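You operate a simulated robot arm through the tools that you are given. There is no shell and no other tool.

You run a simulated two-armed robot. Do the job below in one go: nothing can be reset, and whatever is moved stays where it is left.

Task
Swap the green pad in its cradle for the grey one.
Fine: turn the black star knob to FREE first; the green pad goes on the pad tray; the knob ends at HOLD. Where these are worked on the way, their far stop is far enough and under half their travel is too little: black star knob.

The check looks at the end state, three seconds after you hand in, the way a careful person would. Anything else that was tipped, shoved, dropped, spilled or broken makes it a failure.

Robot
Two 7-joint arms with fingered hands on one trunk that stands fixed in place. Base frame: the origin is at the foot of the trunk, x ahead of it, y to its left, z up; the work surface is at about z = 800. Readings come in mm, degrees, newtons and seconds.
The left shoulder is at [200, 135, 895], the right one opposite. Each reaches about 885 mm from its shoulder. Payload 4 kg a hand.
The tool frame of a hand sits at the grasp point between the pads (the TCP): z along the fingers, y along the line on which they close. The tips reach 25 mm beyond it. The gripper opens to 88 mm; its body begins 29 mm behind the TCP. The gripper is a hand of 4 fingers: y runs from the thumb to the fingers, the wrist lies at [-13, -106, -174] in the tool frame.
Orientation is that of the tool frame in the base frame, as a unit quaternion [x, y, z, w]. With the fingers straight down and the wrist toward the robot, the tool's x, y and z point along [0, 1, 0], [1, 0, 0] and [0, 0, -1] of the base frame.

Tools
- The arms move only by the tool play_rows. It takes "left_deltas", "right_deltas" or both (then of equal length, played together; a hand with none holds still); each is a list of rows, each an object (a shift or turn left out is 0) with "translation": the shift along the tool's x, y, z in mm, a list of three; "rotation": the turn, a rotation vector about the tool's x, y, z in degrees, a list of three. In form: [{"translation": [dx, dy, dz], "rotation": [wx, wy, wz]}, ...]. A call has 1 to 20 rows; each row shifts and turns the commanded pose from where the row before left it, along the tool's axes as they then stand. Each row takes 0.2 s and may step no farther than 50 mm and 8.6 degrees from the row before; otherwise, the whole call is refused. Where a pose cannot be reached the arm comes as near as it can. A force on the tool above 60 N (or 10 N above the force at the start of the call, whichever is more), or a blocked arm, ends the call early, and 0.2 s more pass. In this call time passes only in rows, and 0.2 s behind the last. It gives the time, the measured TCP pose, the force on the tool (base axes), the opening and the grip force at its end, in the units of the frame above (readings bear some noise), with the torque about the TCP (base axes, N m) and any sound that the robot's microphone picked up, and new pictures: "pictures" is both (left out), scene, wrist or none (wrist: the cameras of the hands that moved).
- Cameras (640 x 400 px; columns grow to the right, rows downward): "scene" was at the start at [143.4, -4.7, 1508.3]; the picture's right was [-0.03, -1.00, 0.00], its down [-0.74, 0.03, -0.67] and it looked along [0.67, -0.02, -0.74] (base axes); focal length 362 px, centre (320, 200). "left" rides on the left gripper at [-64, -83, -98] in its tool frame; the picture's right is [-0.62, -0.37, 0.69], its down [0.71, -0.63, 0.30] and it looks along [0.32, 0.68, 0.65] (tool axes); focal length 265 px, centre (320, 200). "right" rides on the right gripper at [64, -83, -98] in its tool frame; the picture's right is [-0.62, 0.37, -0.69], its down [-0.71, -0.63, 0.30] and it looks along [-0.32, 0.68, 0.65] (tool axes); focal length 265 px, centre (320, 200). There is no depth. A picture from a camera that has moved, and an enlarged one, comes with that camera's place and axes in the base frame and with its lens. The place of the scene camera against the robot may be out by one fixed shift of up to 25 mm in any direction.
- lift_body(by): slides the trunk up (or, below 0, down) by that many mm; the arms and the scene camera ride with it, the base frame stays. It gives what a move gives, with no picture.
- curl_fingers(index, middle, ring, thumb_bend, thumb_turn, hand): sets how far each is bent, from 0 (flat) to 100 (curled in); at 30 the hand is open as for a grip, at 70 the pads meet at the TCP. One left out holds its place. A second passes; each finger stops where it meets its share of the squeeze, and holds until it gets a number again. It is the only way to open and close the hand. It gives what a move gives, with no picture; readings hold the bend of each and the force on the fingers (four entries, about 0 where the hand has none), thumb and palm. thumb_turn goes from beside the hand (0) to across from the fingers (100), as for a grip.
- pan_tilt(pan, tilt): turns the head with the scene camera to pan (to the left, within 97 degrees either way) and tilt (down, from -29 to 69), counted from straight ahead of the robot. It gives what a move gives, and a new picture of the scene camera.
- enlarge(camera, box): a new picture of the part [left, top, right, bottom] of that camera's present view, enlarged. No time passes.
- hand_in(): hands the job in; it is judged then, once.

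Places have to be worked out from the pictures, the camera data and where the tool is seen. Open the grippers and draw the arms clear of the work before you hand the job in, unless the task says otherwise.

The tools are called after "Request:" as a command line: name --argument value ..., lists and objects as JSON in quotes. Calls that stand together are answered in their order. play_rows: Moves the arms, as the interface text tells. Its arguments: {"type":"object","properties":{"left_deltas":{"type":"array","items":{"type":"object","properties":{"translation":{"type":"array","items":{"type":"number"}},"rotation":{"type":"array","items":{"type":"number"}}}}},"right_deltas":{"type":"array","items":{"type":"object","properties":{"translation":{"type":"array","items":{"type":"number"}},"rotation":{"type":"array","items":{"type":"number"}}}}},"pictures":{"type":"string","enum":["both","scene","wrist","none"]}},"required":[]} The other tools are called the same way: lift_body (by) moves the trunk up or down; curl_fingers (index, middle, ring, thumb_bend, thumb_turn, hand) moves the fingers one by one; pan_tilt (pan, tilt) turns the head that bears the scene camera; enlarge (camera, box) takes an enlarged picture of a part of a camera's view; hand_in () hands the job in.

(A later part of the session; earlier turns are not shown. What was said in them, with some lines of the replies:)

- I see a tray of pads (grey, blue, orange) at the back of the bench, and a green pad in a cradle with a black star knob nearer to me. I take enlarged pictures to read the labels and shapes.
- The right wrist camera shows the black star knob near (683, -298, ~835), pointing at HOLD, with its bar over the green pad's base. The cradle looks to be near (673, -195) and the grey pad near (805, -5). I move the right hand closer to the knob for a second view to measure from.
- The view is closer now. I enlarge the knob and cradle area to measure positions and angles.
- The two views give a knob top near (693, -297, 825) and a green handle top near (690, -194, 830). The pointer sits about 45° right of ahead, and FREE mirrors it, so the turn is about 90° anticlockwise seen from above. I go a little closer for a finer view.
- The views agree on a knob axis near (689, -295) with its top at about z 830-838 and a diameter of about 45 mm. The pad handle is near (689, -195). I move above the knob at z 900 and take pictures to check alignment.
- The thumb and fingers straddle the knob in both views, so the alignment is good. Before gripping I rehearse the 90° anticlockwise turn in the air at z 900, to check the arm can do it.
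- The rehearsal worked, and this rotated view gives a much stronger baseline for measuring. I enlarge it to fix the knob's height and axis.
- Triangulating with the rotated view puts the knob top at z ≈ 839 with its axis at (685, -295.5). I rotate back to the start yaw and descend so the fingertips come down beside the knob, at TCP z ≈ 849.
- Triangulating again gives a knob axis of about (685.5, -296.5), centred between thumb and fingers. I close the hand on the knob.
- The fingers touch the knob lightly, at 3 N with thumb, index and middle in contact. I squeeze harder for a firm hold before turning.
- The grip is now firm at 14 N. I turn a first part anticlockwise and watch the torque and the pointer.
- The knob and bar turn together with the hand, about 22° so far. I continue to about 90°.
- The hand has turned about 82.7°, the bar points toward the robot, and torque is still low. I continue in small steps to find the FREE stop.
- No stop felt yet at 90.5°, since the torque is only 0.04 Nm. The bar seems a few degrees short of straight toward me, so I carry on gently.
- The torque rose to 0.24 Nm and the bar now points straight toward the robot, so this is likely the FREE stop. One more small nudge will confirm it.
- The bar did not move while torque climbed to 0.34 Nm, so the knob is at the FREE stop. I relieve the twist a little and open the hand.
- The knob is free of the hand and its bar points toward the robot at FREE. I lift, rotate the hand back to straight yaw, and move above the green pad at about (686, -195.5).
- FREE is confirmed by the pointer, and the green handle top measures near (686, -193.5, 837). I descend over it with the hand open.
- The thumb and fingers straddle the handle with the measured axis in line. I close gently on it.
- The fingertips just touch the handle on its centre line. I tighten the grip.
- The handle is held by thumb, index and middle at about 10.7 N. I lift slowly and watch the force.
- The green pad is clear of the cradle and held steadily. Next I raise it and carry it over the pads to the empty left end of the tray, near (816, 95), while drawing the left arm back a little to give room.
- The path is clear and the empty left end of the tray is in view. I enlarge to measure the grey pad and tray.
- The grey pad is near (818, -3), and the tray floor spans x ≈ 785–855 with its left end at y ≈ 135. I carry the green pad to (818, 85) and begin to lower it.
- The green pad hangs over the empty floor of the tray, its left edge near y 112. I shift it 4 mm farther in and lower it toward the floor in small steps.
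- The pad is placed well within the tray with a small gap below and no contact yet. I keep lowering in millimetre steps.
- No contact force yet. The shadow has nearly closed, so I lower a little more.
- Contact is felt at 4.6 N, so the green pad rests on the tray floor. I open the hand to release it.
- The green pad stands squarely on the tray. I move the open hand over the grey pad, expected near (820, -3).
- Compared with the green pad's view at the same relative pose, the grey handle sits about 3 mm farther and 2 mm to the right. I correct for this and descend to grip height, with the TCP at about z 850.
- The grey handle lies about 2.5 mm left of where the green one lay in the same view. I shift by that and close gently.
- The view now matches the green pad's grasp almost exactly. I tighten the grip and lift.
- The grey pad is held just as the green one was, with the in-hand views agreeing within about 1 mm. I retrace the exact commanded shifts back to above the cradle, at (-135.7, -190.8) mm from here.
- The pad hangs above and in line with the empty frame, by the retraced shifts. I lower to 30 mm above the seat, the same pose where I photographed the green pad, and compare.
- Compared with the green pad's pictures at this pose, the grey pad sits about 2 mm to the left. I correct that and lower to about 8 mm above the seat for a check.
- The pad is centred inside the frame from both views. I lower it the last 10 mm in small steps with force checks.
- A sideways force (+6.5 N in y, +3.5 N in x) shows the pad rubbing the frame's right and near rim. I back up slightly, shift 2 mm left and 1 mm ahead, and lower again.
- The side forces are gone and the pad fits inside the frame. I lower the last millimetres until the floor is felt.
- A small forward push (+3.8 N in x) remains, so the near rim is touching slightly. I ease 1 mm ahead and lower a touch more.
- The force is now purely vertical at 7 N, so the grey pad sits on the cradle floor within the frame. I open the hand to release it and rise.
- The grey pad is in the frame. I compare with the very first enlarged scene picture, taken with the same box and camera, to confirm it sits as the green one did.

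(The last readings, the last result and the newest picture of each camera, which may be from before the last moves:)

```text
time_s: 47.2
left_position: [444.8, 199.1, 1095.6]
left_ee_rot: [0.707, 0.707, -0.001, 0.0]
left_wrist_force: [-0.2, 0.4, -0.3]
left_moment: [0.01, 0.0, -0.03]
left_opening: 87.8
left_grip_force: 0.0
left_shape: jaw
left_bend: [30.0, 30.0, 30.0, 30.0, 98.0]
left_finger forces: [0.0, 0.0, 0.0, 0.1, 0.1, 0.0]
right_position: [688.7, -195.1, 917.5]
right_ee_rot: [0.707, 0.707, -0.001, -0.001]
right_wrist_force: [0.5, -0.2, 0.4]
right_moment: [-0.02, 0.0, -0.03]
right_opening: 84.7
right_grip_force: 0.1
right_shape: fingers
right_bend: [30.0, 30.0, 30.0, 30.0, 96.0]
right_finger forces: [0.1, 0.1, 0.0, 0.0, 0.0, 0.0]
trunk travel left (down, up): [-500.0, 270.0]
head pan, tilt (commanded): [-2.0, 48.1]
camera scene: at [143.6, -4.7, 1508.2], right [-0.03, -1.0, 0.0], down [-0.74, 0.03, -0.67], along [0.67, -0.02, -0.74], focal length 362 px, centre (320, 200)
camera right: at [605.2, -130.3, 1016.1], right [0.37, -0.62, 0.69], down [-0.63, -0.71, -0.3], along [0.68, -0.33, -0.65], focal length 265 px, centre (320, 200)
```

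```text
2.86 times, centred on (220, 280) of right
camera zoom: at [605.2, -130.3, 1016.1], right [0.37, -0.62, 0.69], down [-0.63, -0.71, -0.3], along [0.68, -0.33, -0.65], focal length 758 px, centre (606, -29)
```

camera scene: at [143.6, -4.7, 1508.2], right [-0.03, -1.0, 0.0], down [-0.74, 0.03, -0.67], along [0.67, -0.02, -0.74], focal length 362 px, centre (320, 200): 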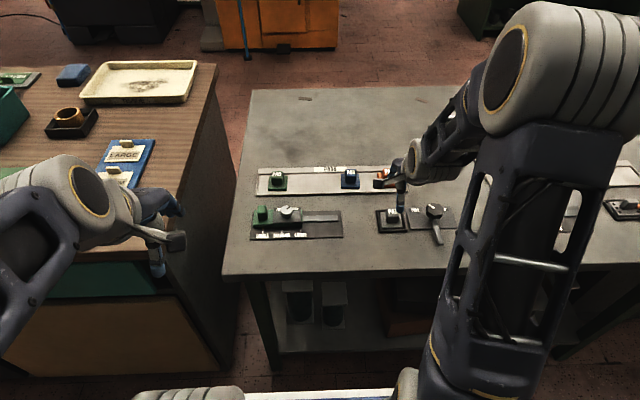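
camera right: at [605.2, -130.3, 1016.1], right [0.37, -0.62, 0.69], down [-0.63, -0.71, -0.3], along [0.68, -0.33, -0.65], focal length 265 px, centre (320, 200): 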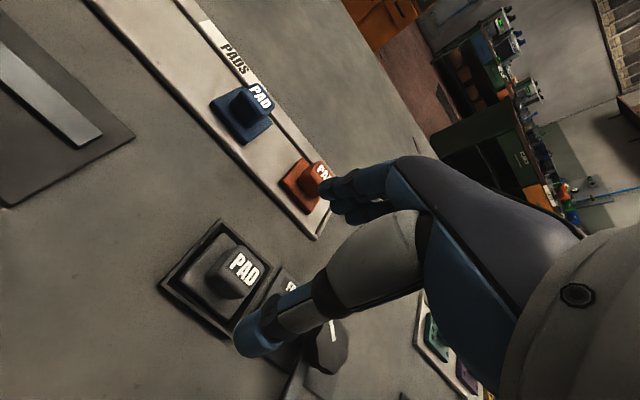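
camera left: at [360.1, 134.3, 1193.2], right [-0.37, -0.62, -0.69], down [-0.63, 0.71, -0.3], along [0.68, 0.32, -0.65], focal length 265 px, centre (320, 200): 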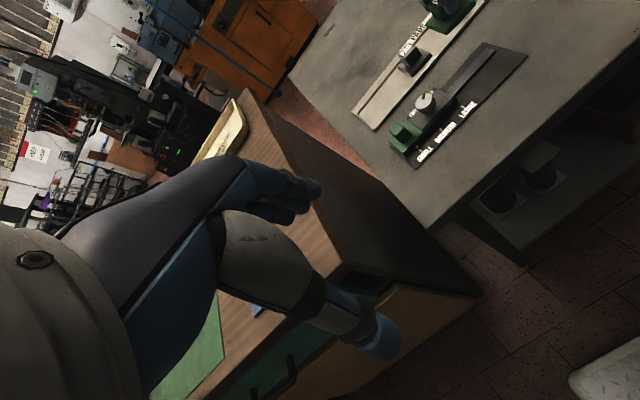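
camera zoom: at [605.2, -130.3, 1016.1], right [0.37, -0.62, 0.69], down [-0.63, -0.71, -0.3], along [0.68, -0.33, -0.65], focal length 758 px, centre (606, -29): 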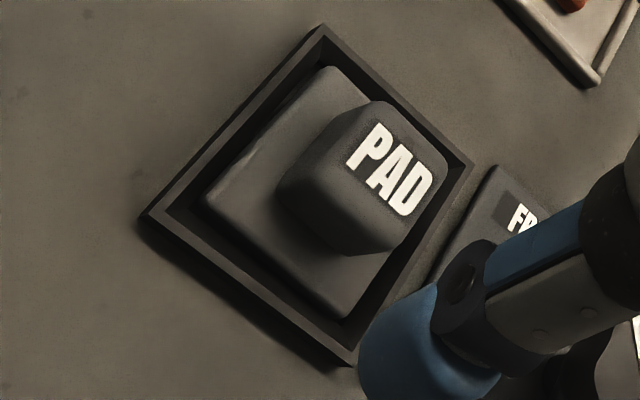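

The grey pad sits exactly where the green one did, at the same height. I move the open hand back over the knob, turning it to yaw 90° so it grips the same lobes as before.

Request:
play_rows --right_deltas '[{"translation": [-34, -0.9, 0]}, {"translation": [-34, -0.9, 0]}, {"translation": [-34, -0.9, 0]}, {"rotation": [0, 0, -8.2]}, {"rotation": [0, 0, -8.2]}, {"rotation": [0, 0, -8.2]}, {"rotation": [0, 0, -8.2]}, {"rotation": [0, 0, -8.2]}, {"rotation": [0, 0, -8.2]}, {"rotation": [0, 0, -8.2]}, {"rotation": [0, 0, -8.2]}, {"rotation": [0, 0, -8.2]}, {"rotation": [0, 0, -8.2]}, {"rotation": [0, 0, -8.2]}]' --pictures "both"

Request:
enlarge --camera "right" --box '[160, 140, 400, 370]'

Request:
enlarge --camera "scene" --box '[360, 160, 490, 260]'

```text
time_s: 50.2
left_position: [444.8, 199.6, 1094.5]
left_ee_rot: [0.707, 0.707, 0.001, 0.0]
left_wrist_force: [0.1, 0.7, 0.0]
left_moment: [-0.03, 0.03, 0.02]
left_opening: 87.5
left_grip_force: 0.0
left_shape: jaw
left_bend: [30.0, 30.0, 30.0, 30.0, 98.0]
left_finger forces: [0.0, 0.0, 0.1, 0.0, 0.1, 0.0]
right_position: [685.1, -295.5, 918.3]
right_ee_rot: [-0.002, 1.0, -0.001, 0.0]
right_wrist_force: [-0.4, 0.8, -0.3]
right_moment: [0.01, 0.01, 0.0]
right_opening: 84.5
right_grip_force: 0.0
right_shape: fingers
right_bend: [30.0, 30.0, 30.0, 30.0, 96.0]
right_finger forces: [0.1, 0.1, 0.1, 0.0, 0.0, 0.0]
trunk travel left (down, up): [-500.0, 270.0]
head pan, tilt (commanded): [-2.0, 48.1]
camera scene: at [143.3, -4.7, 1508.3], right [-0.03, -1.0, 0.0], down [-0.74, 0.03, -0.67], along [0.67, -0.02, -0.74], focal length 362 px, centre (320, 200)
camera right: at [621.6, -379.9, 1015.3], right [0.62, 0.37, 0.69], down [0.72, -0.63, -0.31], along [0.32, 0.69, -0.65], focal length 265 px, centre (320, 200)
```

scene: 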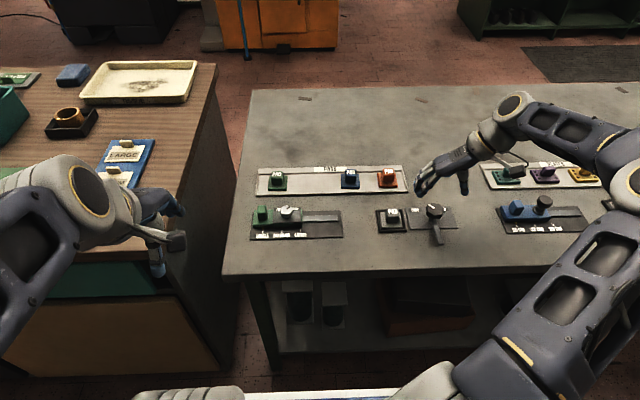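
right: 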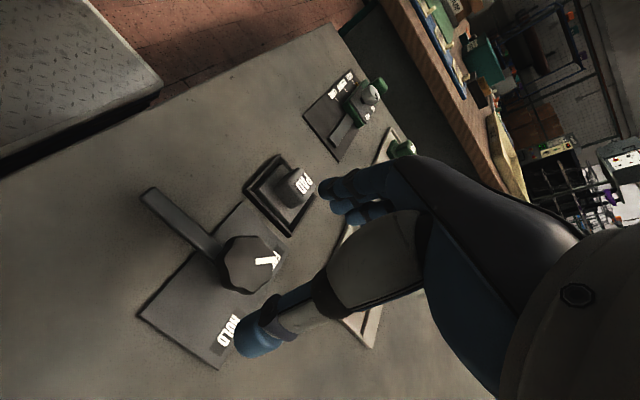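

```text
1.74 times, centred on (280, 255) of right
camera zoom: at [621.6, -379.9, 1015.3], right [0.62, 0.37, 0.69], down [0.72, -0.63, -0.31], along [0.32, 0.69, -0.65], focal length 462 px, centre (390, 104)
```

zoom: 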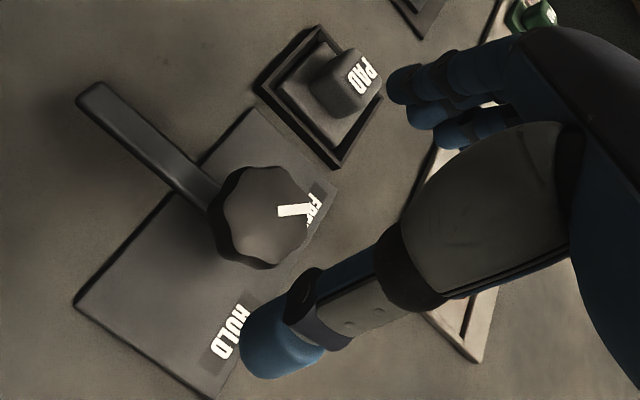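

```text
4.00 times, centred on (425, 210) of scene
camera zoom: at [143.3, -4.7, 1508.3], right [-0.03, -1.0, 0.0], down [-0.74, 0.03, -0.67], along [0.67, -0.02, -0.74], focal length 1446 px, centre (-100, 160)
```

zoom: 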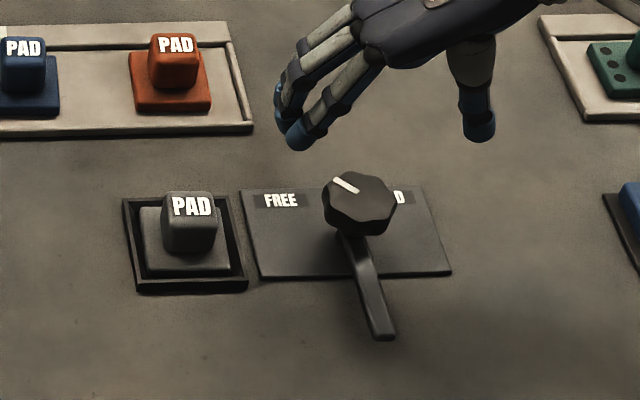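

The knob, bar and hand are aligned just as in the earlier rehearsal. I descend to the knob grip height (TCP z ≈ 849).

Request:
play_rows --right_deltas '[{"translation": [0, 0, 25]}, {"translation": [0, 0, 25]}, {"translation": [0, 0, 19]}]' --pictures "wrist"

Request:
enlarge --camera "right" --box '[160, 140, 400, 370]'

Request:
enlarge --camera "scene" --box '[360, 160, 490, 260]'

```text
time_s: 51.0
left_position: [445.1, 199.7, 1095.4]
left_ee_rot: [0.707, 0.707, 0.0, 0.0]
left_wrist_force: [0.3, -0.3, 0.1]
left_moment: [0.0, -0.01, 0.03]
left_opening: 87.5
left_grip_force: 0.1
left_shape: jaw
left_bend: [30.0, 30.0, 30.0, 30.0, 98.0]
left_finger forces: [0.0, 0.0, 0.0, 0.0, 0.0, 0.0]
right_position: [686.1, -296.2, 849.7]
right_ee_rot: [-0.001, 1.0, -0.001, 0.0]
right_wrist_force: [0.0, 0.1, 0.6]
right_moment: [0.01, 0.01, 0.03]
right_opening: 84.5
right_grip_force: 0.0
right_shape: fingers
right_bend: [30.0, 30.0, 30.0, 30.0, 96.0]
right_finger forces: [0.0, 0.0, 0.1, 0.1, 0.1, 0.0]
trunk travel left (down, up): [-500.0, 270.0]
head pan, tilt (commanded): [-2.0, 48.1]
camera right: at [621.7, -379.9, 947.6], right [0.62, 0.37, 0.69], down [0.72, -0.63, -0.31], along [0.32, 0.68, -0.65], focal length 265 px, centre (320, 200)
```

right: 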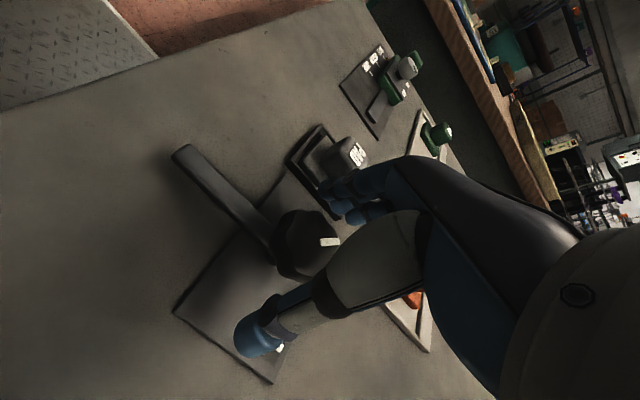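

```text
1.74 times, centred on (280, 255) of right
camera zoom: at [621.7, -379.9, 947.6], right [0.62, 0.37, 0.69], down [0.72, -0.63, -0.31], along [0.32, 0.68, -0.65], focal length 462 px, centre (390, 104)
```

zoom: 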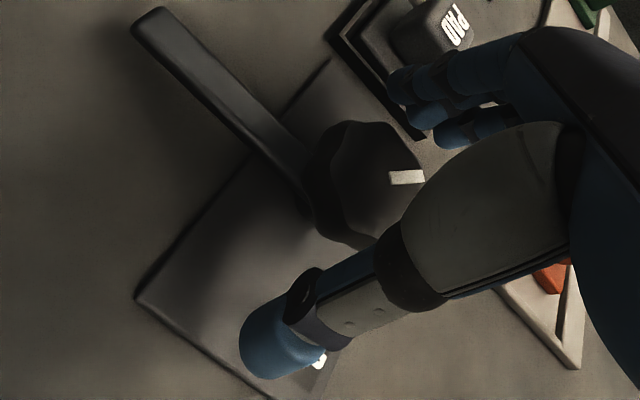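

```text
4.00 times, centred on (425, 210) of scene
camera zoom: at [143.3, -4.6, 1508.3], right [-0.03, -1.0, 0.0], down [-0.74, 0.03, -0.67], along [0.67, -0.02, -0.74], focal length 1446 px, centre (-100, 160)
```

zoom: 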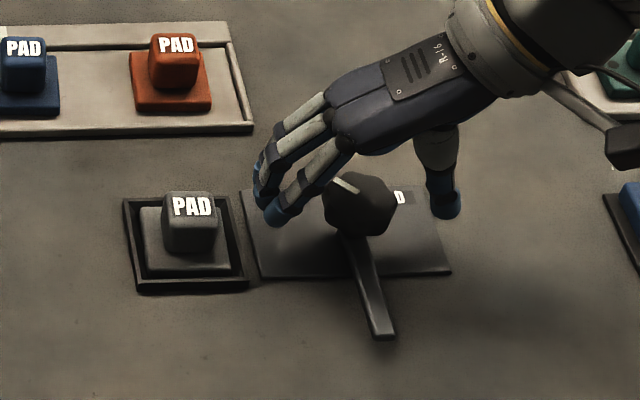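

No contact and the knob is well between thumb and fingers, about 2 mm off-centre. I trim 1.5 mm and close firmly in two stages.

Request:
play_rows --right_deltas '[{"translation": [1.5, 0, 0]}]' --pictures "none"

Request:
curl_fingers --hand "right" --index 56 --middle 56 --ring 56 --thumb_bend 54

Request:
curl_fingers --hand "right" --index 70 --middle 70 --ring 66 --thumb_bend 70

Request:
enlarge --camera "scene" --box '[360, 160, 490, 260]'

```text
time_s: 51.4
left_position: [443.8, 199.7, 1096.1]
left_ee_rot: [0.707, 0.707, 0.0, 0.0]
left_wrist_force: [-0.4, 0.0, 0.1]
left_moment: [0.0, 0.0, -0.01]
left_opening: 87.6
left_grip_force: 0.0
left_shape: jaw
left_bend: [30.0, 30.0, 30.0, 30.0, 98.0]
left_finger forces: [0.0, 0.1, 0.1, 0.0, 0.0, 0.0]
right_position: [685.4, -296.3, 849.5]
right_ee_rot: [-0.001, 1.0, 0.0, -0.001]
right_wrist_force: [0.5, 0.2, 0.5]
right_moment: [-0.01, 0.0, 0.01]
right_opening: 84.3
right_grip_force: 0.0
right_shape: fingers
right_bend: [30.0, 30.0, 30.0, 30.0, 96.0]
right_finger forces: [0.0, 0.1, 0.1, 0.0, 0.1, 0.0]
trunk travel left (down, up): [-500.0, 270.0]
head pan, tilt (commanded): [-2.0, 48.1]
```

```text
time_s: 52.4
left_position: [444.3, 200.7, 1095.0]
left_ee_rot: [0.707, 0.707, 0.0, -0.001]
left_wrist_force: [0.2, -0.5, -0.1]
left_moment: [0.04, -0.03, 0.0]
left_opening: 87.5
left_grip_force: 0.1
left_shape: jaw
left_bend: [30.0, 30.0, 30.0, 30.0, 98.0]
left_finger forces: [0.0, 0.0, 0.0, 0.0, 0.1, 0.0]
right_position: [684.1, -295.2, 850.6]
right_ee_rot: [-0.001, 1.0, 0.0, -0.001]
right_wrist_force: [-0.5, 3.9, 0.7]
right_moment: [0.06, -0.03, 0.0]
right_opening: 35.1
right_grip_force: 2.5
right_shape: fingers
right_bend: [53.0, 54.0, 56.0, 53.0, 98.0]
right_finger forces: [2.2, 1.6, 0.1, 0.1, 0.7, 0.0]
trunk travel left (down, up): [-500.0, 270.0]
head pan, tilt (commanded): [-2.0, 48.1]
```

```text
time_s: 53.4
left_position: [444.8, 200.6, 1094.9]
left_ee_rot: [0.707, 0.707, 0.0, 0.001]
left_wrist_force: [-0.5, 0.9, 0.3]
left_moment: [0.01, 0.01, -0.02]
left_opening: 87.5
left_grip_force: 0.1
left_shape: jaw
left_bend: [30.0, 30.0, 30.0, 30.0, 98.0]
left_finger forces: [0.1, 0.0, 0.0, 0.0, 0.0, 0.0]
right_position: [684.6, -295.0, 850.3]
right_ee_rot: [-0.002, 1.0, 0.0, -0.001]
right_wrist_force: [1.1, 10.0, 0.2]
right_moment: [0.25, -0.04, -0.03]
right_opening: 32.2
right_grip_force: 14.6
right_shape: fingers
right_bend: [55.0, 58.0, 66.0, 56.0, 99.0]
right_finger forces: [10.3, 8.7, 0.3, 0.1, 9.9, 0.0]
trunk travel left (down, up): [-500.0, 270.0]
head pan, tilt (commanded): [-2.0, 48.1]
```

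```text
4.00 times, centred on (425, 210) of scene
camera zoom: at [143.4, -4.4, 1508.3], right [-0.03, -1.0, 0.0], down [-0.74, 0.03, -0.67], along [0.67, -0.02, -0.74], focal length 1446 px, centre (-100, 160)
```

zoom: 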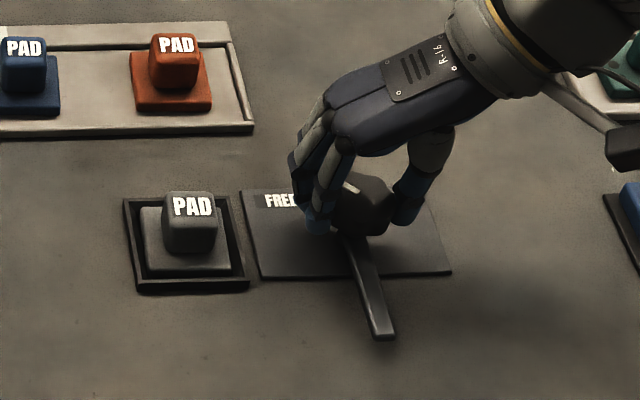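

The knob is held at about 14.6 N. I turn clockwise (back toward HOLD) in a first stretch of 60° and check the bar.

Request:
play_rows --right_deltas '[{"rotation": [0, 0, 7.5]}, {"rotation": [0, 0, 7.5]}, {"rotation": [0, 0, 7.5]}, {"rotation": [0, 0, 7.5]}, {"rotation": [0, 0, 7.5]}, {"rotation": [0, 0, 7.5]}, {"rotation": [0, 0, 7.5]}, {"rotation": [0, 0, 7.5]}]' --pictures "both"

Request:
enlarge --camera "scene" --box '[360, 160, 490, 260]'

Request:
enlarge --camera "right" --box '[160, 140, 400, 370]'

```text
time_s: 55.2
left_position: [444.8, 200.7, 1095.5]
left_ee_rot: [0.708, 0.706, 0.0, 0.0]
left_wrist_force: [0.6, 0.4, -0.6]
left_moment: [0.0, -0.03, -0.03]
left_opening: 87.4
left_grip_force: 0.1
left_shape: jaw
left_bend: [30.0, 30.0, 30.0, 30.0, 98.0]
left_finger forces: [0.1, 0.0, 0.1, 0.1, 0.1, 0.0]
right_position: [684.4, -296.3, 848.9]
right_ee_rot: [0.5, 0.866, 0.0, 0.0]
right_wrist_force: [5.5, 10.7, 6.6]
right_moment: [0.22, -0.16, 0.02]
right_opening: 32.5
right_grip_force: 14.4
right_shape: fingers
right_bend: [54.0, 58.0, 66.0, 58.0, 98.0]
right_finger forces: [12.1, 7.0, 0.0, 0.0, 10.2, 0.0]
trunk travel left (down, up): [-500.0, 270.0]
head pan, tilt (commanded): [-2.0, 48.1]
camera scene: at [143.4, -4.4, 1508.3], right [-0.03, -1.0, 0.0], down [-0.74, 0.03, -0.67], along [0.67, -0.02, -0.74], focal length 362 px, centre (320, 200)
camera right: at [580.2, -282.6, 947.5], right [0.63, -0.35, 0.69], down [-0.19, -0.93, -0.3], along [0.75, 0.06, -0.65], focal length 265 px, centre (320, 200)
```

scene: 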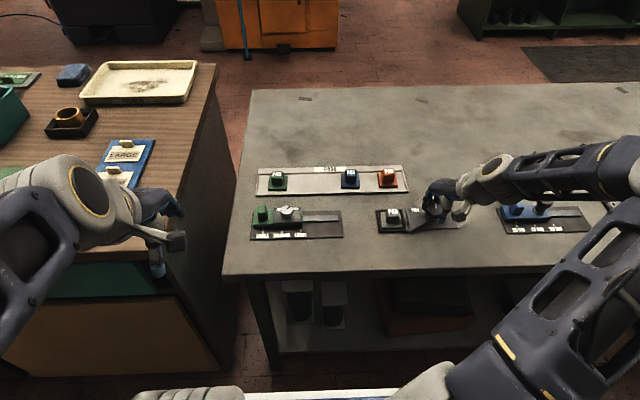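
right: 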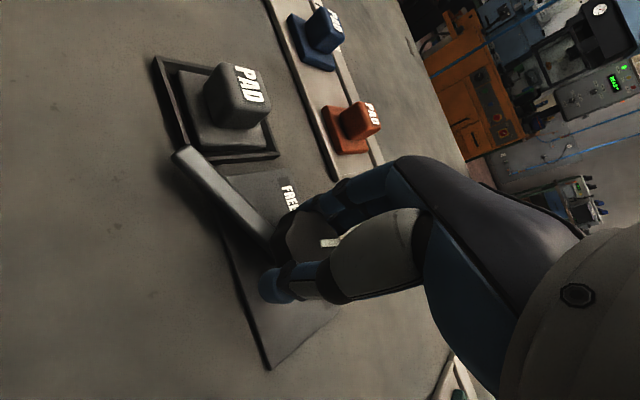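

```text
4.00 times, centred on (425, 210) of scene
camera zoom: at [143.4, -4.4, 1508.3], right [-0.03, -1.0, 0.0], down [-0.74, 0.03, -0.67], along [0.67, -0.02, -0.74], focal length 1446 px, centre (-100, 160)
```

zoom: 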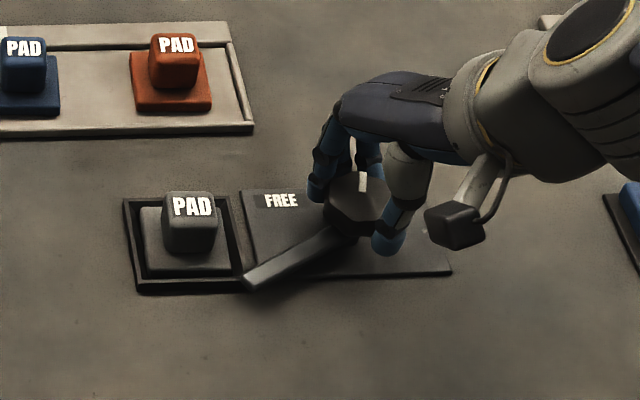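

```text
1.74 times, centred on (280, 255) of right
camera zoom: at [580.2, -282.6, 947.5], right [0.63, -0.35, 0.69], down [-0.19, -0.93, -0.3], along [0.75, 0.06, -0.65], focal length 462 px, centre (390, 104)
```

zoom: 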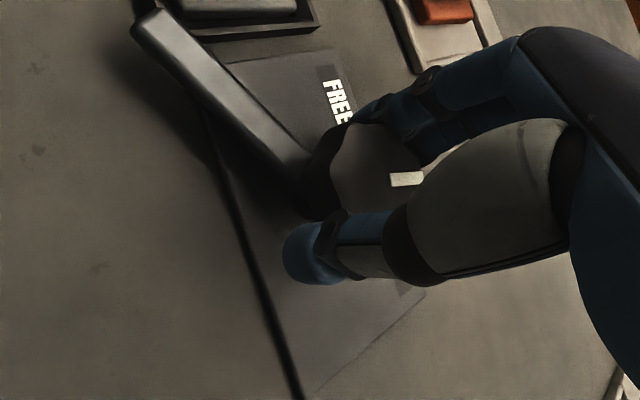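

The bar has turned about 60° back and its end reaches the cradle's near corner. There is a small upward force of 6.6 N, so I continue in smaller steps while watching forces.

Request:
play_rows --right_deltas '[{"rotation": [0, 0, 5]}, {"rotation": [0, 0, 5]}]' --pictures "wrist"

Request:
enlarge --camera "scene" --box '[370, 180, 460, 250]'

Request:
enlarge --camera "right" --box '[140, 60, 360, 260]'

```text
time_s: 55.8
left_position: [444.6, 199.9, 1095.7]
left_ee_rot: [0.707, 0.707, -0.001, 0.001]
left_wrist_force: [0.2, 0.2, 0.1]
left_moment: [-0.05, -0.01, 0.0]
left_opening: 87.5
left_grip_force: 0.0
left_shape: jaw
left_bend: [30.0, 30.0, 30.0, 30.0, 98.0]
left_finger forces: [0.1, 0.1, 0.0, 0.0, 0.0, 0.1]
right_position: [685.2, -295.9, 848.9]
right_ee_rot: [0.573, 0.82, 0.0, 0.0]
right_wrist_force: [5.4, 7.6, 6.3]
right_moment: [0.22, -0.12, 0.05]
right_opening: 32.3
right_grip_force: 14.6
right_shape: fingers
right_bend: [54.0, 59.0, 66.0, 58.0, 99.0]
right_finger forces: [11.3, 7.0, 0.0, 0.0, 11.6, 0.0]
trunk travel left (down, up): [-500.0, 270.0]
head pan, tilt (commanded): [-2.0, 48.1]
camera right: at [584.1, -264.5, 947.3], right [0.56, -0.46, 0.69], down [-0.35, -0.89, -0.3], along [0.75, -0.07, -0.65], focal length 265 px, centre (320, 200)
```

right: 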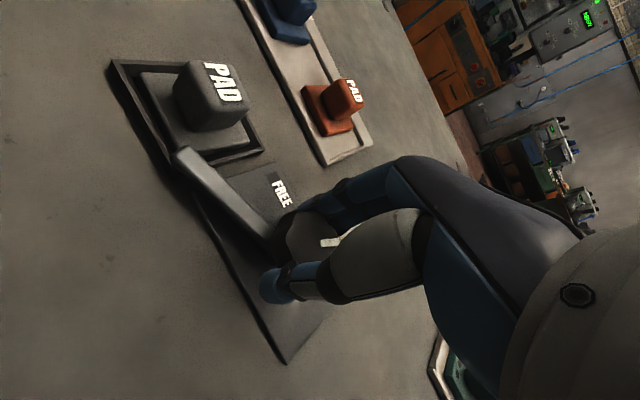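

```text
5.71 times, centred on (415, 215) of scene
camera zoom: at [143.4, -4.5, 1508.3], right [-0.03, -1.0, 0.0], down [-0.74, 0.03, -0.67], along [0.67, -0.02, -0.74], focal length 2066 px, centre (-223, 114)
```

zoom: 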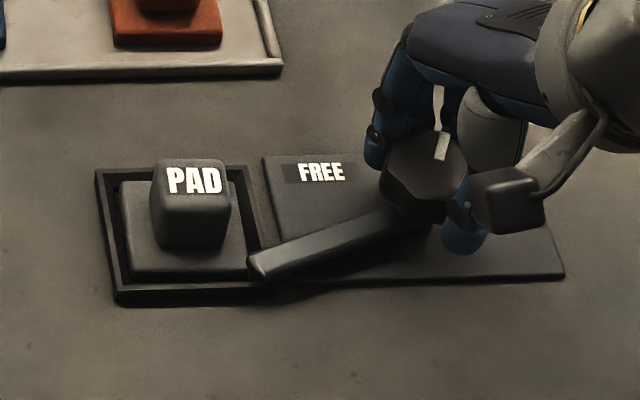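

```text
2.00 times, centred on (250, 160) of right
camera zoom: at [584.1, -264.5, 947.3], right [0.56, -0.46, 0.69], down [-0.35, -0.89, -0.3], along [0.75, -0.07, -0.65], focal length 531 px, centre (460, 280)
```

zoom: 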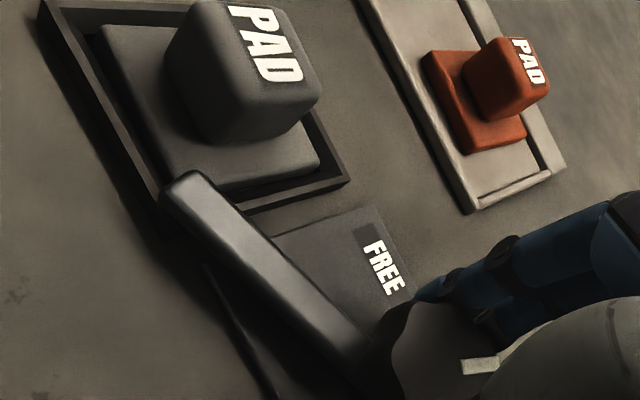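

Forces are steady, torque is just 0.05 Nm, and the bar passes above the rim. I continue toward HOLD.

Request:
play_rows --right_deltas '[{"rotation": [0, 0, 5]}, {"rotation": [0, 0, 5]}, {"rotation": [0, 0, 5]}]' --pictures "none"

Request:
enlarge --camera "scene" --box '[370, 180, 460, 250]'

Request:
enlarge --camera "right" --box '[120, 60, 360, 270]'

```text
time_s: 56.6
left_position: [443.6, 199.4, 1095.3]
left_ee_rot: [0.707, 0.707, 0.0, 0.0]
left_wrist_force: [0.0, -0.6, 0.4]
left_moment: [0.0, 0.01, 0.0]
left_opening: 87.3
left_grip_force: 0.0
left_shape: jaw
left_bend: [30.0, 30.0, 30.0, 30.0, 98.0]
left_finger forces: [0.0, 0.1, 0.1, 0.0, 0.0, 0.0]
right_position: [685.1, -296.7, 849.1]
right_ee_rot: [0.676, 0.737, 0.0, 0.0]
right_wrist_force: [4.9, 6.6, 6.6]
right_moment: [0.17, -0.08, 0.09]
right_opening: 32.4
right_grip_force: 14.2
right_shape: fingers
right_bend: [55.0, 59.0, 66.0, 58.0, 99.0]
right_finger forces: [10.5, 6.7, 0.0, 0.0, 11.6, 0.0]
trunk travel left (down, up): [-500.0, 270.0]
head pan, tilt (commanded): [-2.0, 48.1]
```

```text
5.71 times, centred on (415, 215) of scene
camera zoom: at [143.4, -4.5, 1508.3], right [-0.03, -1.0, 0.0], down [-0.74, 0.03, -0.67], along [0.67, -0.02, -0.74], focal length 2066 px, centre (-223, 114)
```

zoom: 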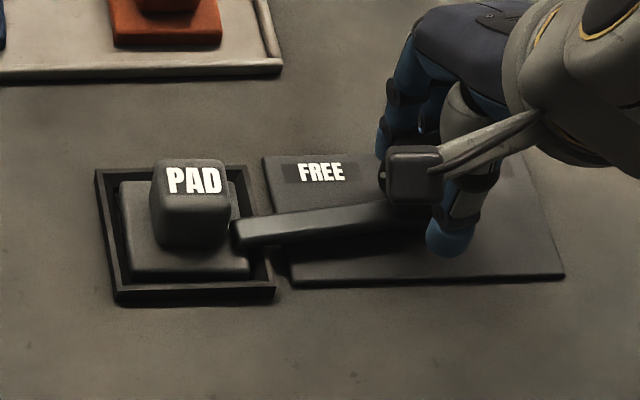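

```text
1.90 times, centred on (240, 165) of right
camera zoom: at [596.0, -239.7, 947.0], right [0.42, -0.59, 0.69], down [-0.56, -0.77, -0.3], along [0.71, -0.26, -0.65], focal length 506 px, centre (472, 267)
```

zoom: 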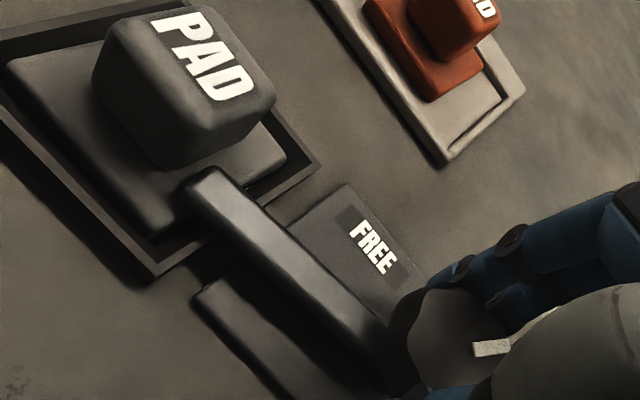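

The bar now lies over the grey pad's base, next to the handle, with a few degrees left. I continue to the HOLD stop.

Request:
play_rows --right_deltas '[{"rotation": [0, 0, 5]}, {"rotation": [0, 0, 4]}]' --pictures "none"

Request:
enlarge --camera "scene" --box '[370, 180, 460, 250]'

Request:
enlarge --camera "right" --box '[120, 60, 360, 270]'

```text
time_s: 57.2
left_position: [444.9, 199.3, 1095.7]
left_ee_rot: [0.707, 0.707, 0.0, 0.001]
left_wrist_force: [-0.1, 0.5, 0.3]
left_moment: [0.01, 0.02, -0.01]
left_opening: 87.6
left_grip_force: 0.1
left_shape: jaw
left_bend: [30.0, 30.0, 30.0, 30.0, 98.0]
left_finger forces: [0.1, 0.0, 0.0, 0.0, 0.1, 0.0]
right_position: [685.4, -296.3, 848.6]
right_ee_rot: [0.731, 0.682, 0.0, 0.0]
right_wrist_force: [7.5, 8.5, 4.4]
right_moment: [0.16, -0.16, 0.17]
right_opening: 32.5
right_grip_force: 14.5
right_shape: fingers
right_bend: [55.0, 59.0, 66.0, 58.0, 99.0]
right_finger forces: [11.5, 7.2, 0.1, 0.0, 11.0, 0.0]
trunk travel left (down, up): [-500.0, 270.0]
head pan, tilt (commanded): [-2.0, 48.1]
```

```text
5.71 times, centred on (415, 215) of scene
camera zoom: at [143.5, -4.5, 1508.2], right [-0.03, -1.0, 0.0], down [-0.74, 0.03, -0.67], along [0.67, -0.02, -0.74], focal length 2066 px, centre (-223, 114)
```

zoom: 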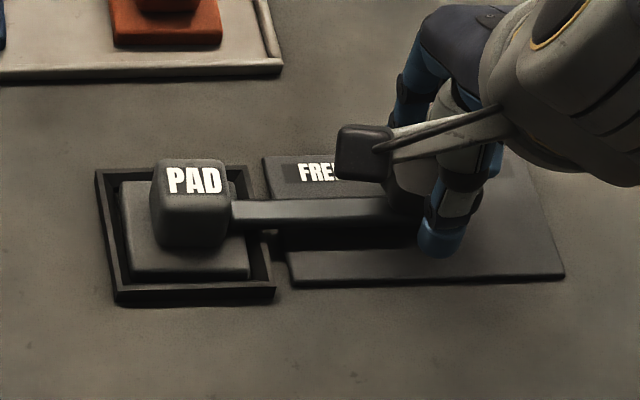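

```text
1.90 times, centred on (240, 165) of right
camera zoom: at [605.6, -226.6, 947.1], right [0.33, -0.64, 0.69], down [-0.68, -0.67, -0.3], along [0.66, -0.37, -0.65], focal length 506 px, centre (472, 267)
```

zoom: 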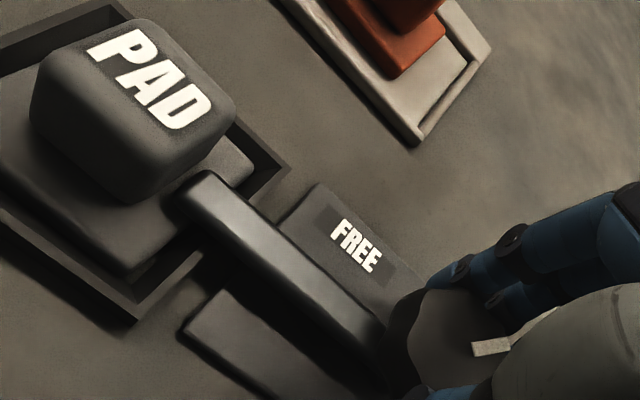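

The bar lies where it was at the start, against the handle side, and torque rises to 0.17 Nm. I nudge a little more to confirm the HOLD stop.

Request:
play_rows --right_deltas '[{"rotation": [0, 0, 4]}]' --pictures "none"

Request:
enlarge --camera "scene" --box '[370, 180, 460, 250]'

Request:
play_rows --right_deltas '[{"rotation": [0, 0, 3]}]' --pictures "none"

Request:
enlarge --camera "scene" --box '[370, 180, 460, 250]'

```text
time_s: 57.6
left_position: [444.4, 200.7, 1095.7]
left_ee_rot: [0.707, 0.707, 0.0, 0.0]
left_wrist_force: [0.7, 0.1, 0.7]
left_moment: [-0.02, 0.0, 0.01]
left_opening: 87.6
left_grip_force: 0.0
left_shape: jaw
left_bend: [30.0, 30.0, 30.0, 30.0, 98.0]
left_finger forces: [0.0, 0.0, 0.0, 0.0, 0.1, 0.0]
right_position: [685.2, -296.1, 848.7]
right_ee_rot: [0.754, 0.657, 0.0, 0.0]
right_wrist_force: [8.8, 9.3, 2.8]
right_moment: [0.22, -0.17, 0.25]
right_opening: 32.7
right_grip_force: 15.3
right_shape: fingers
right_bend: [55.0, 59.0, 66.0, 58.0, 100.0]
right_finger forces: [12.3, 7.3, 0.0, 0.1, 11.6, 0.0]
trunk travel left (down, up): [-500.0, 270.0]
head pan, tilt (commanded): [-2.0, 48.1]
```

```text
5.71 times, centred on (415, 215) of scene
camera zoom: at [143.5, -4.4, 1508.2], right [-0.03, -1.0, 0.0], down [-0.74, 0.03, -0.67], along [0.67, -0.02, -0.74], focal length 2066 px, centre (-223, 114)
```

zoom: 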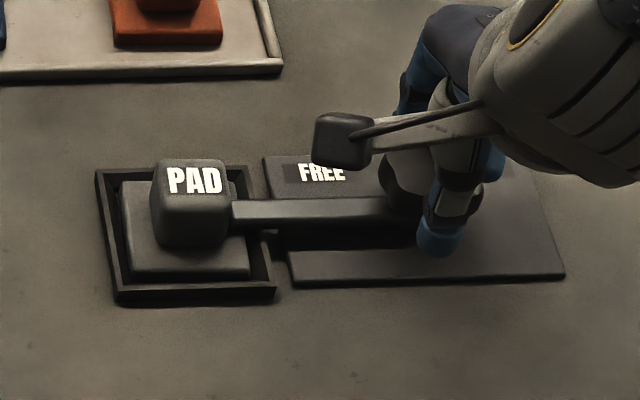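

```text
time_s: 58.0
left_position: [444.5, 199.7, 1094.8]
left_ee_rot: [0.707, 0.707, 0.0, 0.0]
left_wrist_force: [-0.2, 0.1, 0.0]
left_moment: [0.01, 0.0, 0.02]
left_opening: 87.4
left_grip_force: 0.0
left_shape: jaw
left_bend: [30.0, 30.0, 30.0, 30.0, 98.0]
left_finger forces: [0.0, 0.0, 0.1, 0.1, 0.0, 0.1]
right_position: [686.4, -294.5, 848.4]
right_ee_rot: [0.77, 0.637, 0.0, -0.001]
right_wrist_force: [7.0, 9.9, 4.7]
right_moment: [0.26, -0.1, 0.3]
right_opening: 32.9
right_grip_force: 15.6
right_shape: fingers
right_bend: [55.0, 59.0, 66.0, 58.0, 100.0]
right_finger forces: [12.5, 7.4, 0.0, 0.1, 11.8, 0.0]
trunk travel left (down, up): [-500.0, 270.0]
head pan, tilt (commanded): [-2.0, 48.1]
```

```text
5.71 times, centred on (415, 215) of scene
camera zoom: at [143.5, -4.4, 1508.3], right [-0.03, -1.0, 0.0], down [-0.74, 0.03, -0.67], along [0.67, -0.02, -0.74], focal length 2066 px, centre (-223, 114)
```

zoom: 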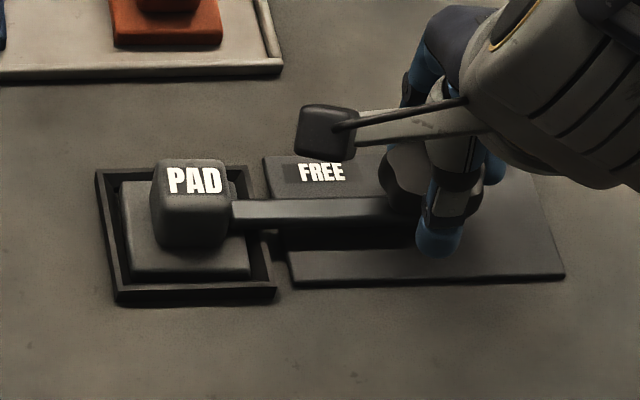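

The bar stays put while torque reaches 0.3 Nm, so the knob is at the HOLD stop. I relieve the twist, open the hand and rise clear.

Request:
play_rows --right_deltas '[{"rotation": [0, 0, -4]}]' --pictures "none"

Request:
curl_fingers --hand "right" --index 30 --middle 30 --ring 30 --thumb_bend 30

Request:
play_rows --right_deltas '[{"translation": [0, 0, -15]}, {"translation": [0, 0, -35]}, {"translation": [0, 0, -45]}, {"rotation": [0, 0, -8]}]' --pictures "both"

Request:
enlarge --camera "scene" --box '[360, 190, 470, 260]'

```text
time_s: 58.4
left_position: [445.2, 199.7, 1094.7]
left_ee_rot: [0.708, 0.707, 0.001, 0.001]
left_wrist_force: [0.1, 1.2, -0.3]
left_moment: [-0.01, 0.0, 0.01]
left_opening: 87.8
left_grip_force: 0.1
left_shape: jaw
left_bend: [30.0, 30.0, 30.0, 30.0, 98.0]
left_finger forces: [0.1, 0.1, 0.0, 0.1, 0.1, 0.0]
right_position: [684.3, -297.5, 849.8]
right_ee_rot: [0.748, 0.663, 0.0, 0.0]
right_wrist_force: [6.9, 6.6, 3.7]
right_moment: [0.21, -0.11, 0.2]
right_opening: 32.7
right_grip_force: 14.7
right_shape: fingers
right_bend: [55.0, 59.0, 66.0, 58.0, 100.0]
right_finger forces: [12.2, 7.0, 0.1, 0.0, 10.9, 0.0]
trunk travel left (down, up): [-500.0, 270.0]
head pan, tilt (commanded): [-2.0, 48.1]
```

```text
time_s: 59.4
left_position: [444.2, 201.1, 1095.8]
left_ee_rot: [0.707, 0.707, 0.001, -0.001]
left_wrist_force: [-0.8, 0.4, -0.5]
left_moment: [0.02, 0.0, 0.0]
left_opening: 87.8
left_grip_force: 0.0
left_shape: jaw
left_bend: [30.0, 30.0, 30.0, 30.0, 98.0]
left_finger forces: [0.0, 0.0, 0.0, 0.1, 0.0, 0.1]
right_position: [684.9, -296.2, 849.3]
right_ee_rot: [0.748, 0.664, 0.0, 0.0]
right_wrist_force: [-0.1, -0.2, -0.3]
right_moment: [0.01, -0.03, 0.01]
right_opening: 84.6
right_grip_force: 0.1
right_shape: fingers
right_bend: [30.0, 30.0, 30.0, 30.0, 96.0]
right_finger forces: [0.0, 0.0, 0.1, 0.0, 0.0, 0.0]
trunk travel left (down, up): [-500.0, 270.0]
head pan, tilt (commanded): [-2.0, 48.1]
```

```text
time_s: 60.4
left_position: [444.1, 200.5, 1095.8]
left_ee_rot: [0.707, 0.707, 0.001, -0.001]
left_wrist_force: [-0.3, 0.3, 0.4]
left_moment: [-0.04, 0.0, 0.02]
left_opening: 87.7
left_grip_force: 0.0
left_shape: jaw
left_bend: [30.0, 30.0, 30.0, 30.0, 98.0]
left_finger forces: [0.0, 0.0, 0.0, 0.1, 0.0, 0.0]
right_position: [683.7, -296.7, 943.2]
right_ee_rot: [0.7, 0.714, -0.001, 0.0]
right_wrist_force: [-0.8, 0.7, 0.3]
right_moment: [-0.03, 0.04, 0.01]
right_opening: 84.6
right_grip_force: 0.0
right_shape: fingers
right_bend: [30.0, 30.0, 30.0, 30.0, 96.0]
right_finger forces: [0.0, 0.0, 0.0, 0.0, 0.1, 0.0]
trunk travel left (down, up): [-500.0, 270.0]
head pan, tilt (commanded): [-2.0, 48.1]
camera scene: at [143.5, -4.4, 1508.3], right [-0.03, -1.0, 0.0], down [-0.74, 0.03, -0.67], along [0.67, -0.02, -0.74], focal length 362 px, centre (320, 200)
camera right: at [599.0, -234.0, 1041.2], right [0.38, -0.61, 0.69], down [-0.62, -0.73, -0.3], along [0.69, -0.31, -0.65], focal length 265 px, centre (320, 200)
```

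scene: 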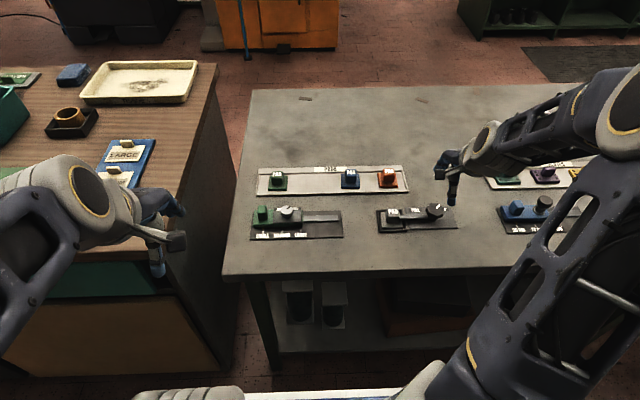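
right: 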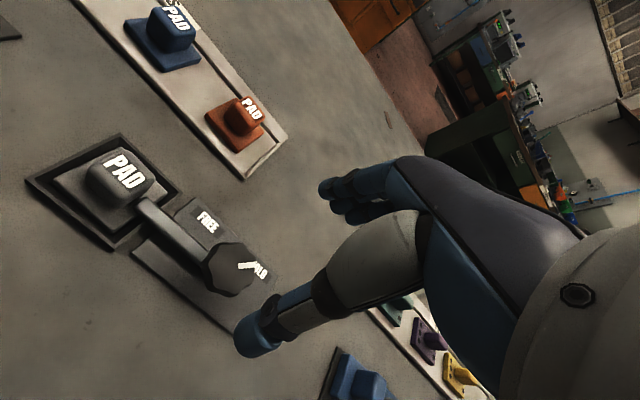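

```text
5.71 times, centred on (415, 225) of scene
camera zoom: at [143.5, -4.4, 1508.3], right [-0.03, -1.0, 0.0], down [-0.74, 0.03, -0.67], along [0.67, -0.02, -0.74], focal length 2066 px, centre (-223, 57)
```

zoom: 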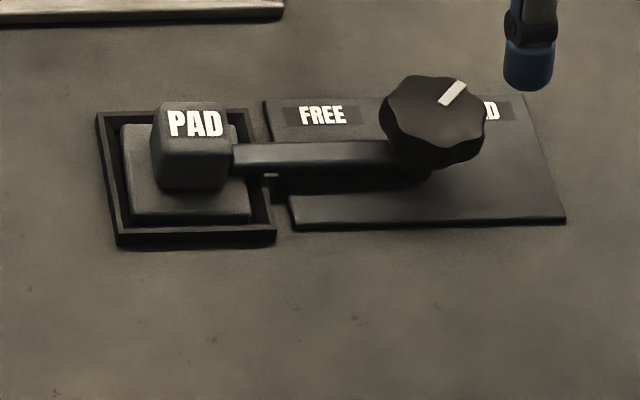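

Knob, bar and pad look exactly as at the start, now with the grey pad and the pointer on HOLD. I draw the right arm up and back to its starting place, clear of the work.

Request:
play_rows --right_deltas '[{"translation": [0, 0, -38]}, {"translation": [0, 0, -38]}, {"translation": [0, 0, -38]}, {"translation": [0, 0, -38]}, {"translation": [-13, -32, 0]}, {"translation": [-13, -32, 0]}, {"translation": [-13, -32, 0]}, {"translation": [-13, -32, 0]}]' --pictures "both"

Request:
enlarge --camera "scene" --box '[240, 150, 420, 260]'

Request:
enlarge --camera "scene" --box '[360, 190, 470, 260]'

Request:
enlarge --camera "scene" --box '[470, 140, 640, 250]'

```text
time_s: 62.2
left_position: [445.1, 199.9, 1096.0]
left_ee_rot: [0.707, 0.707, 0.0, 0.0]
left_wrist_force: [0.6, 0.2, 0.9]
left_moment: [-0.01, 0.01, -0.01]
left_opening: 87.4
left_grip_force: 0.0
left_shape: jaw
left_bend: [30.0, 30.0, 30.0, 30.0, 98.0]
left_finger forces: [0.0, 0.0, 0.1, 0.0, 0.1, 0.0]
right_position: [558.7, -350.2, 1096.1]
right_ee_rot: [0.7, 0.714, 0.0, 0.001]
right_wrist_force: [-0.4, -0.2, -1.1]
right_moment: [0.0, 0.0, 0.02]
right_opening: 84.6
right_grip_force: 0.1
right_shape: fingers
right_bend: [30.0, 30.0, 30.0, 30.0, 96.0]
right_finger forces: [0.0, 0.1, 0.0, 0.0, 0.1, 0.0]
trunk travel left (down, up): [-500.0, 270.0]
head pan, tilt (commanded): [-2.0, 48.1]
camera scene: at [143.6, -4.6, 1508.3], right [-0.03, -1.0, 0.0], down [-0.74, 0.03, -0.67], along [0.67, -0.02, -0.74], focal length 362 px, centre (320, 200)
camera right: at [473.5, -288.5, 1192.8], right [0.38, -0.61, 0.69], down [-0.62, -0.73, -0.3], along [0.69, -0.31, -0.65], focal length 265 px, centre (320, 200)
```

scene: 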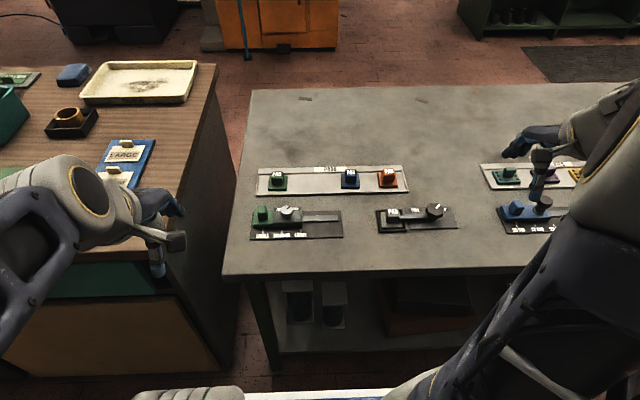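
right: 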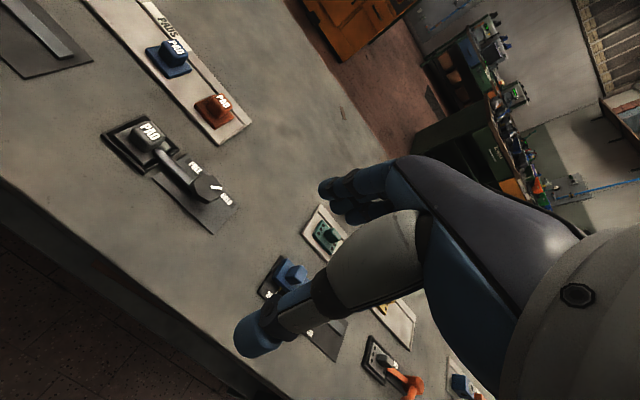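

```text
3.56 times, centred on (330, 205) of scene
camera zoom: at [143.6, -4.6, 1508.3], right [-0.03, -1.0, 0.0], down [-0.74, 0.03, -0.67], along [0.67, -0.02, -0.74], focal length 1286 px, centre (284, 182)
```

zoom: 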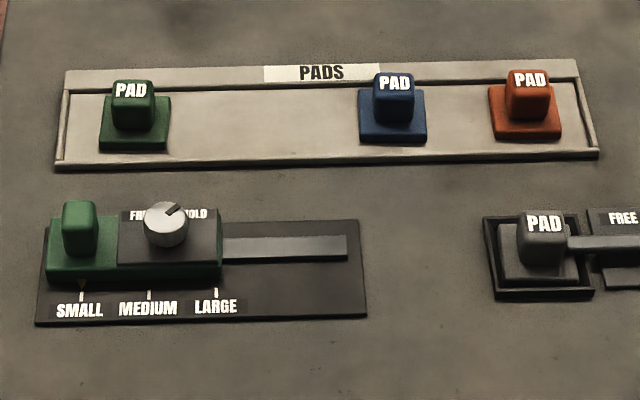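

```text
5.71 times, centred on (415, 225) of scene
camera zoom: at [143.6, -4.6, 1508.3], right [-0.03, -1.0, 0.0], down [-0.74, 0.03, -0.67], along [0.67, -0.02, -0.74], focal length 2066 px, centre (-223, 57)
```

zoom: 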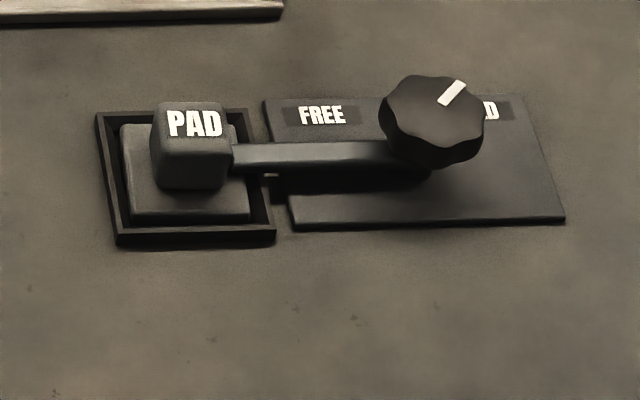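

```text
3.64 times, centred on (555, 195) of scene
camera zoom: at [143.6, -4.6, 1508.3], right [-0.03, -1.0, 0.0], down [-0.74, 0.03, -0.67], along [0.67, -0.02, -0.74], focal length 1315 px, centre (-534, 218)
```

zoom: 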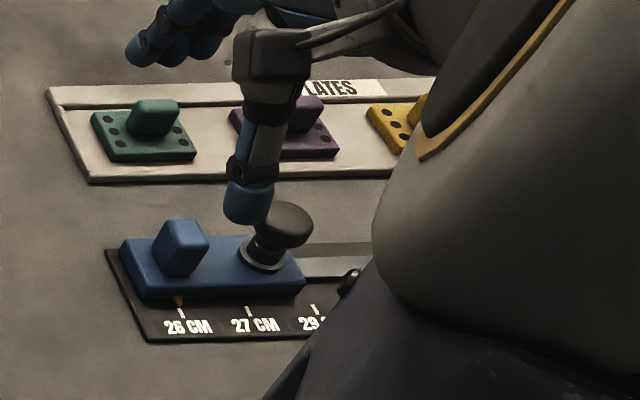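

The last pictures show everything in place, so I hand the job in:
- **Grey pad:** it sits in the cradle under the bar.
- **Knob:** the black star knob points at HOLD.
- **Green pad:** it stands flat on the pad tray.
- **Everything else:** the blue and orange pads and the other fixtures look as they did at the start.
- **Arms:** both hands are open and clear of the work.

Request:
hand_in

```text
The job is handed in.
```

The swap is done and handed in; I haven't seen the check's verdict. The grey pad is in the cradle where the green one was, and the green pad stands on the left end of the pad tray.

- **Knob:** I turned the black star knob to its FREE stop before lifting the green pad. After the swap I turned it back to the HOLD stop. The final pictures show the pointer on HOLD and the bar over the grey pad's base.
- **Seating:** the grey pad rubbed the cradle rim on the first try. I lifted it a few millimetres, shifted it and lowered it again until the only force was straight down.
- **Surroundings:** the blue and orange pads and the other fixtures in view look unmoved.
- **Arms:** both hands are open and clear of the work. The right arm is back near its starting place, and the left arm is drawn back about 120 mm from where it began.
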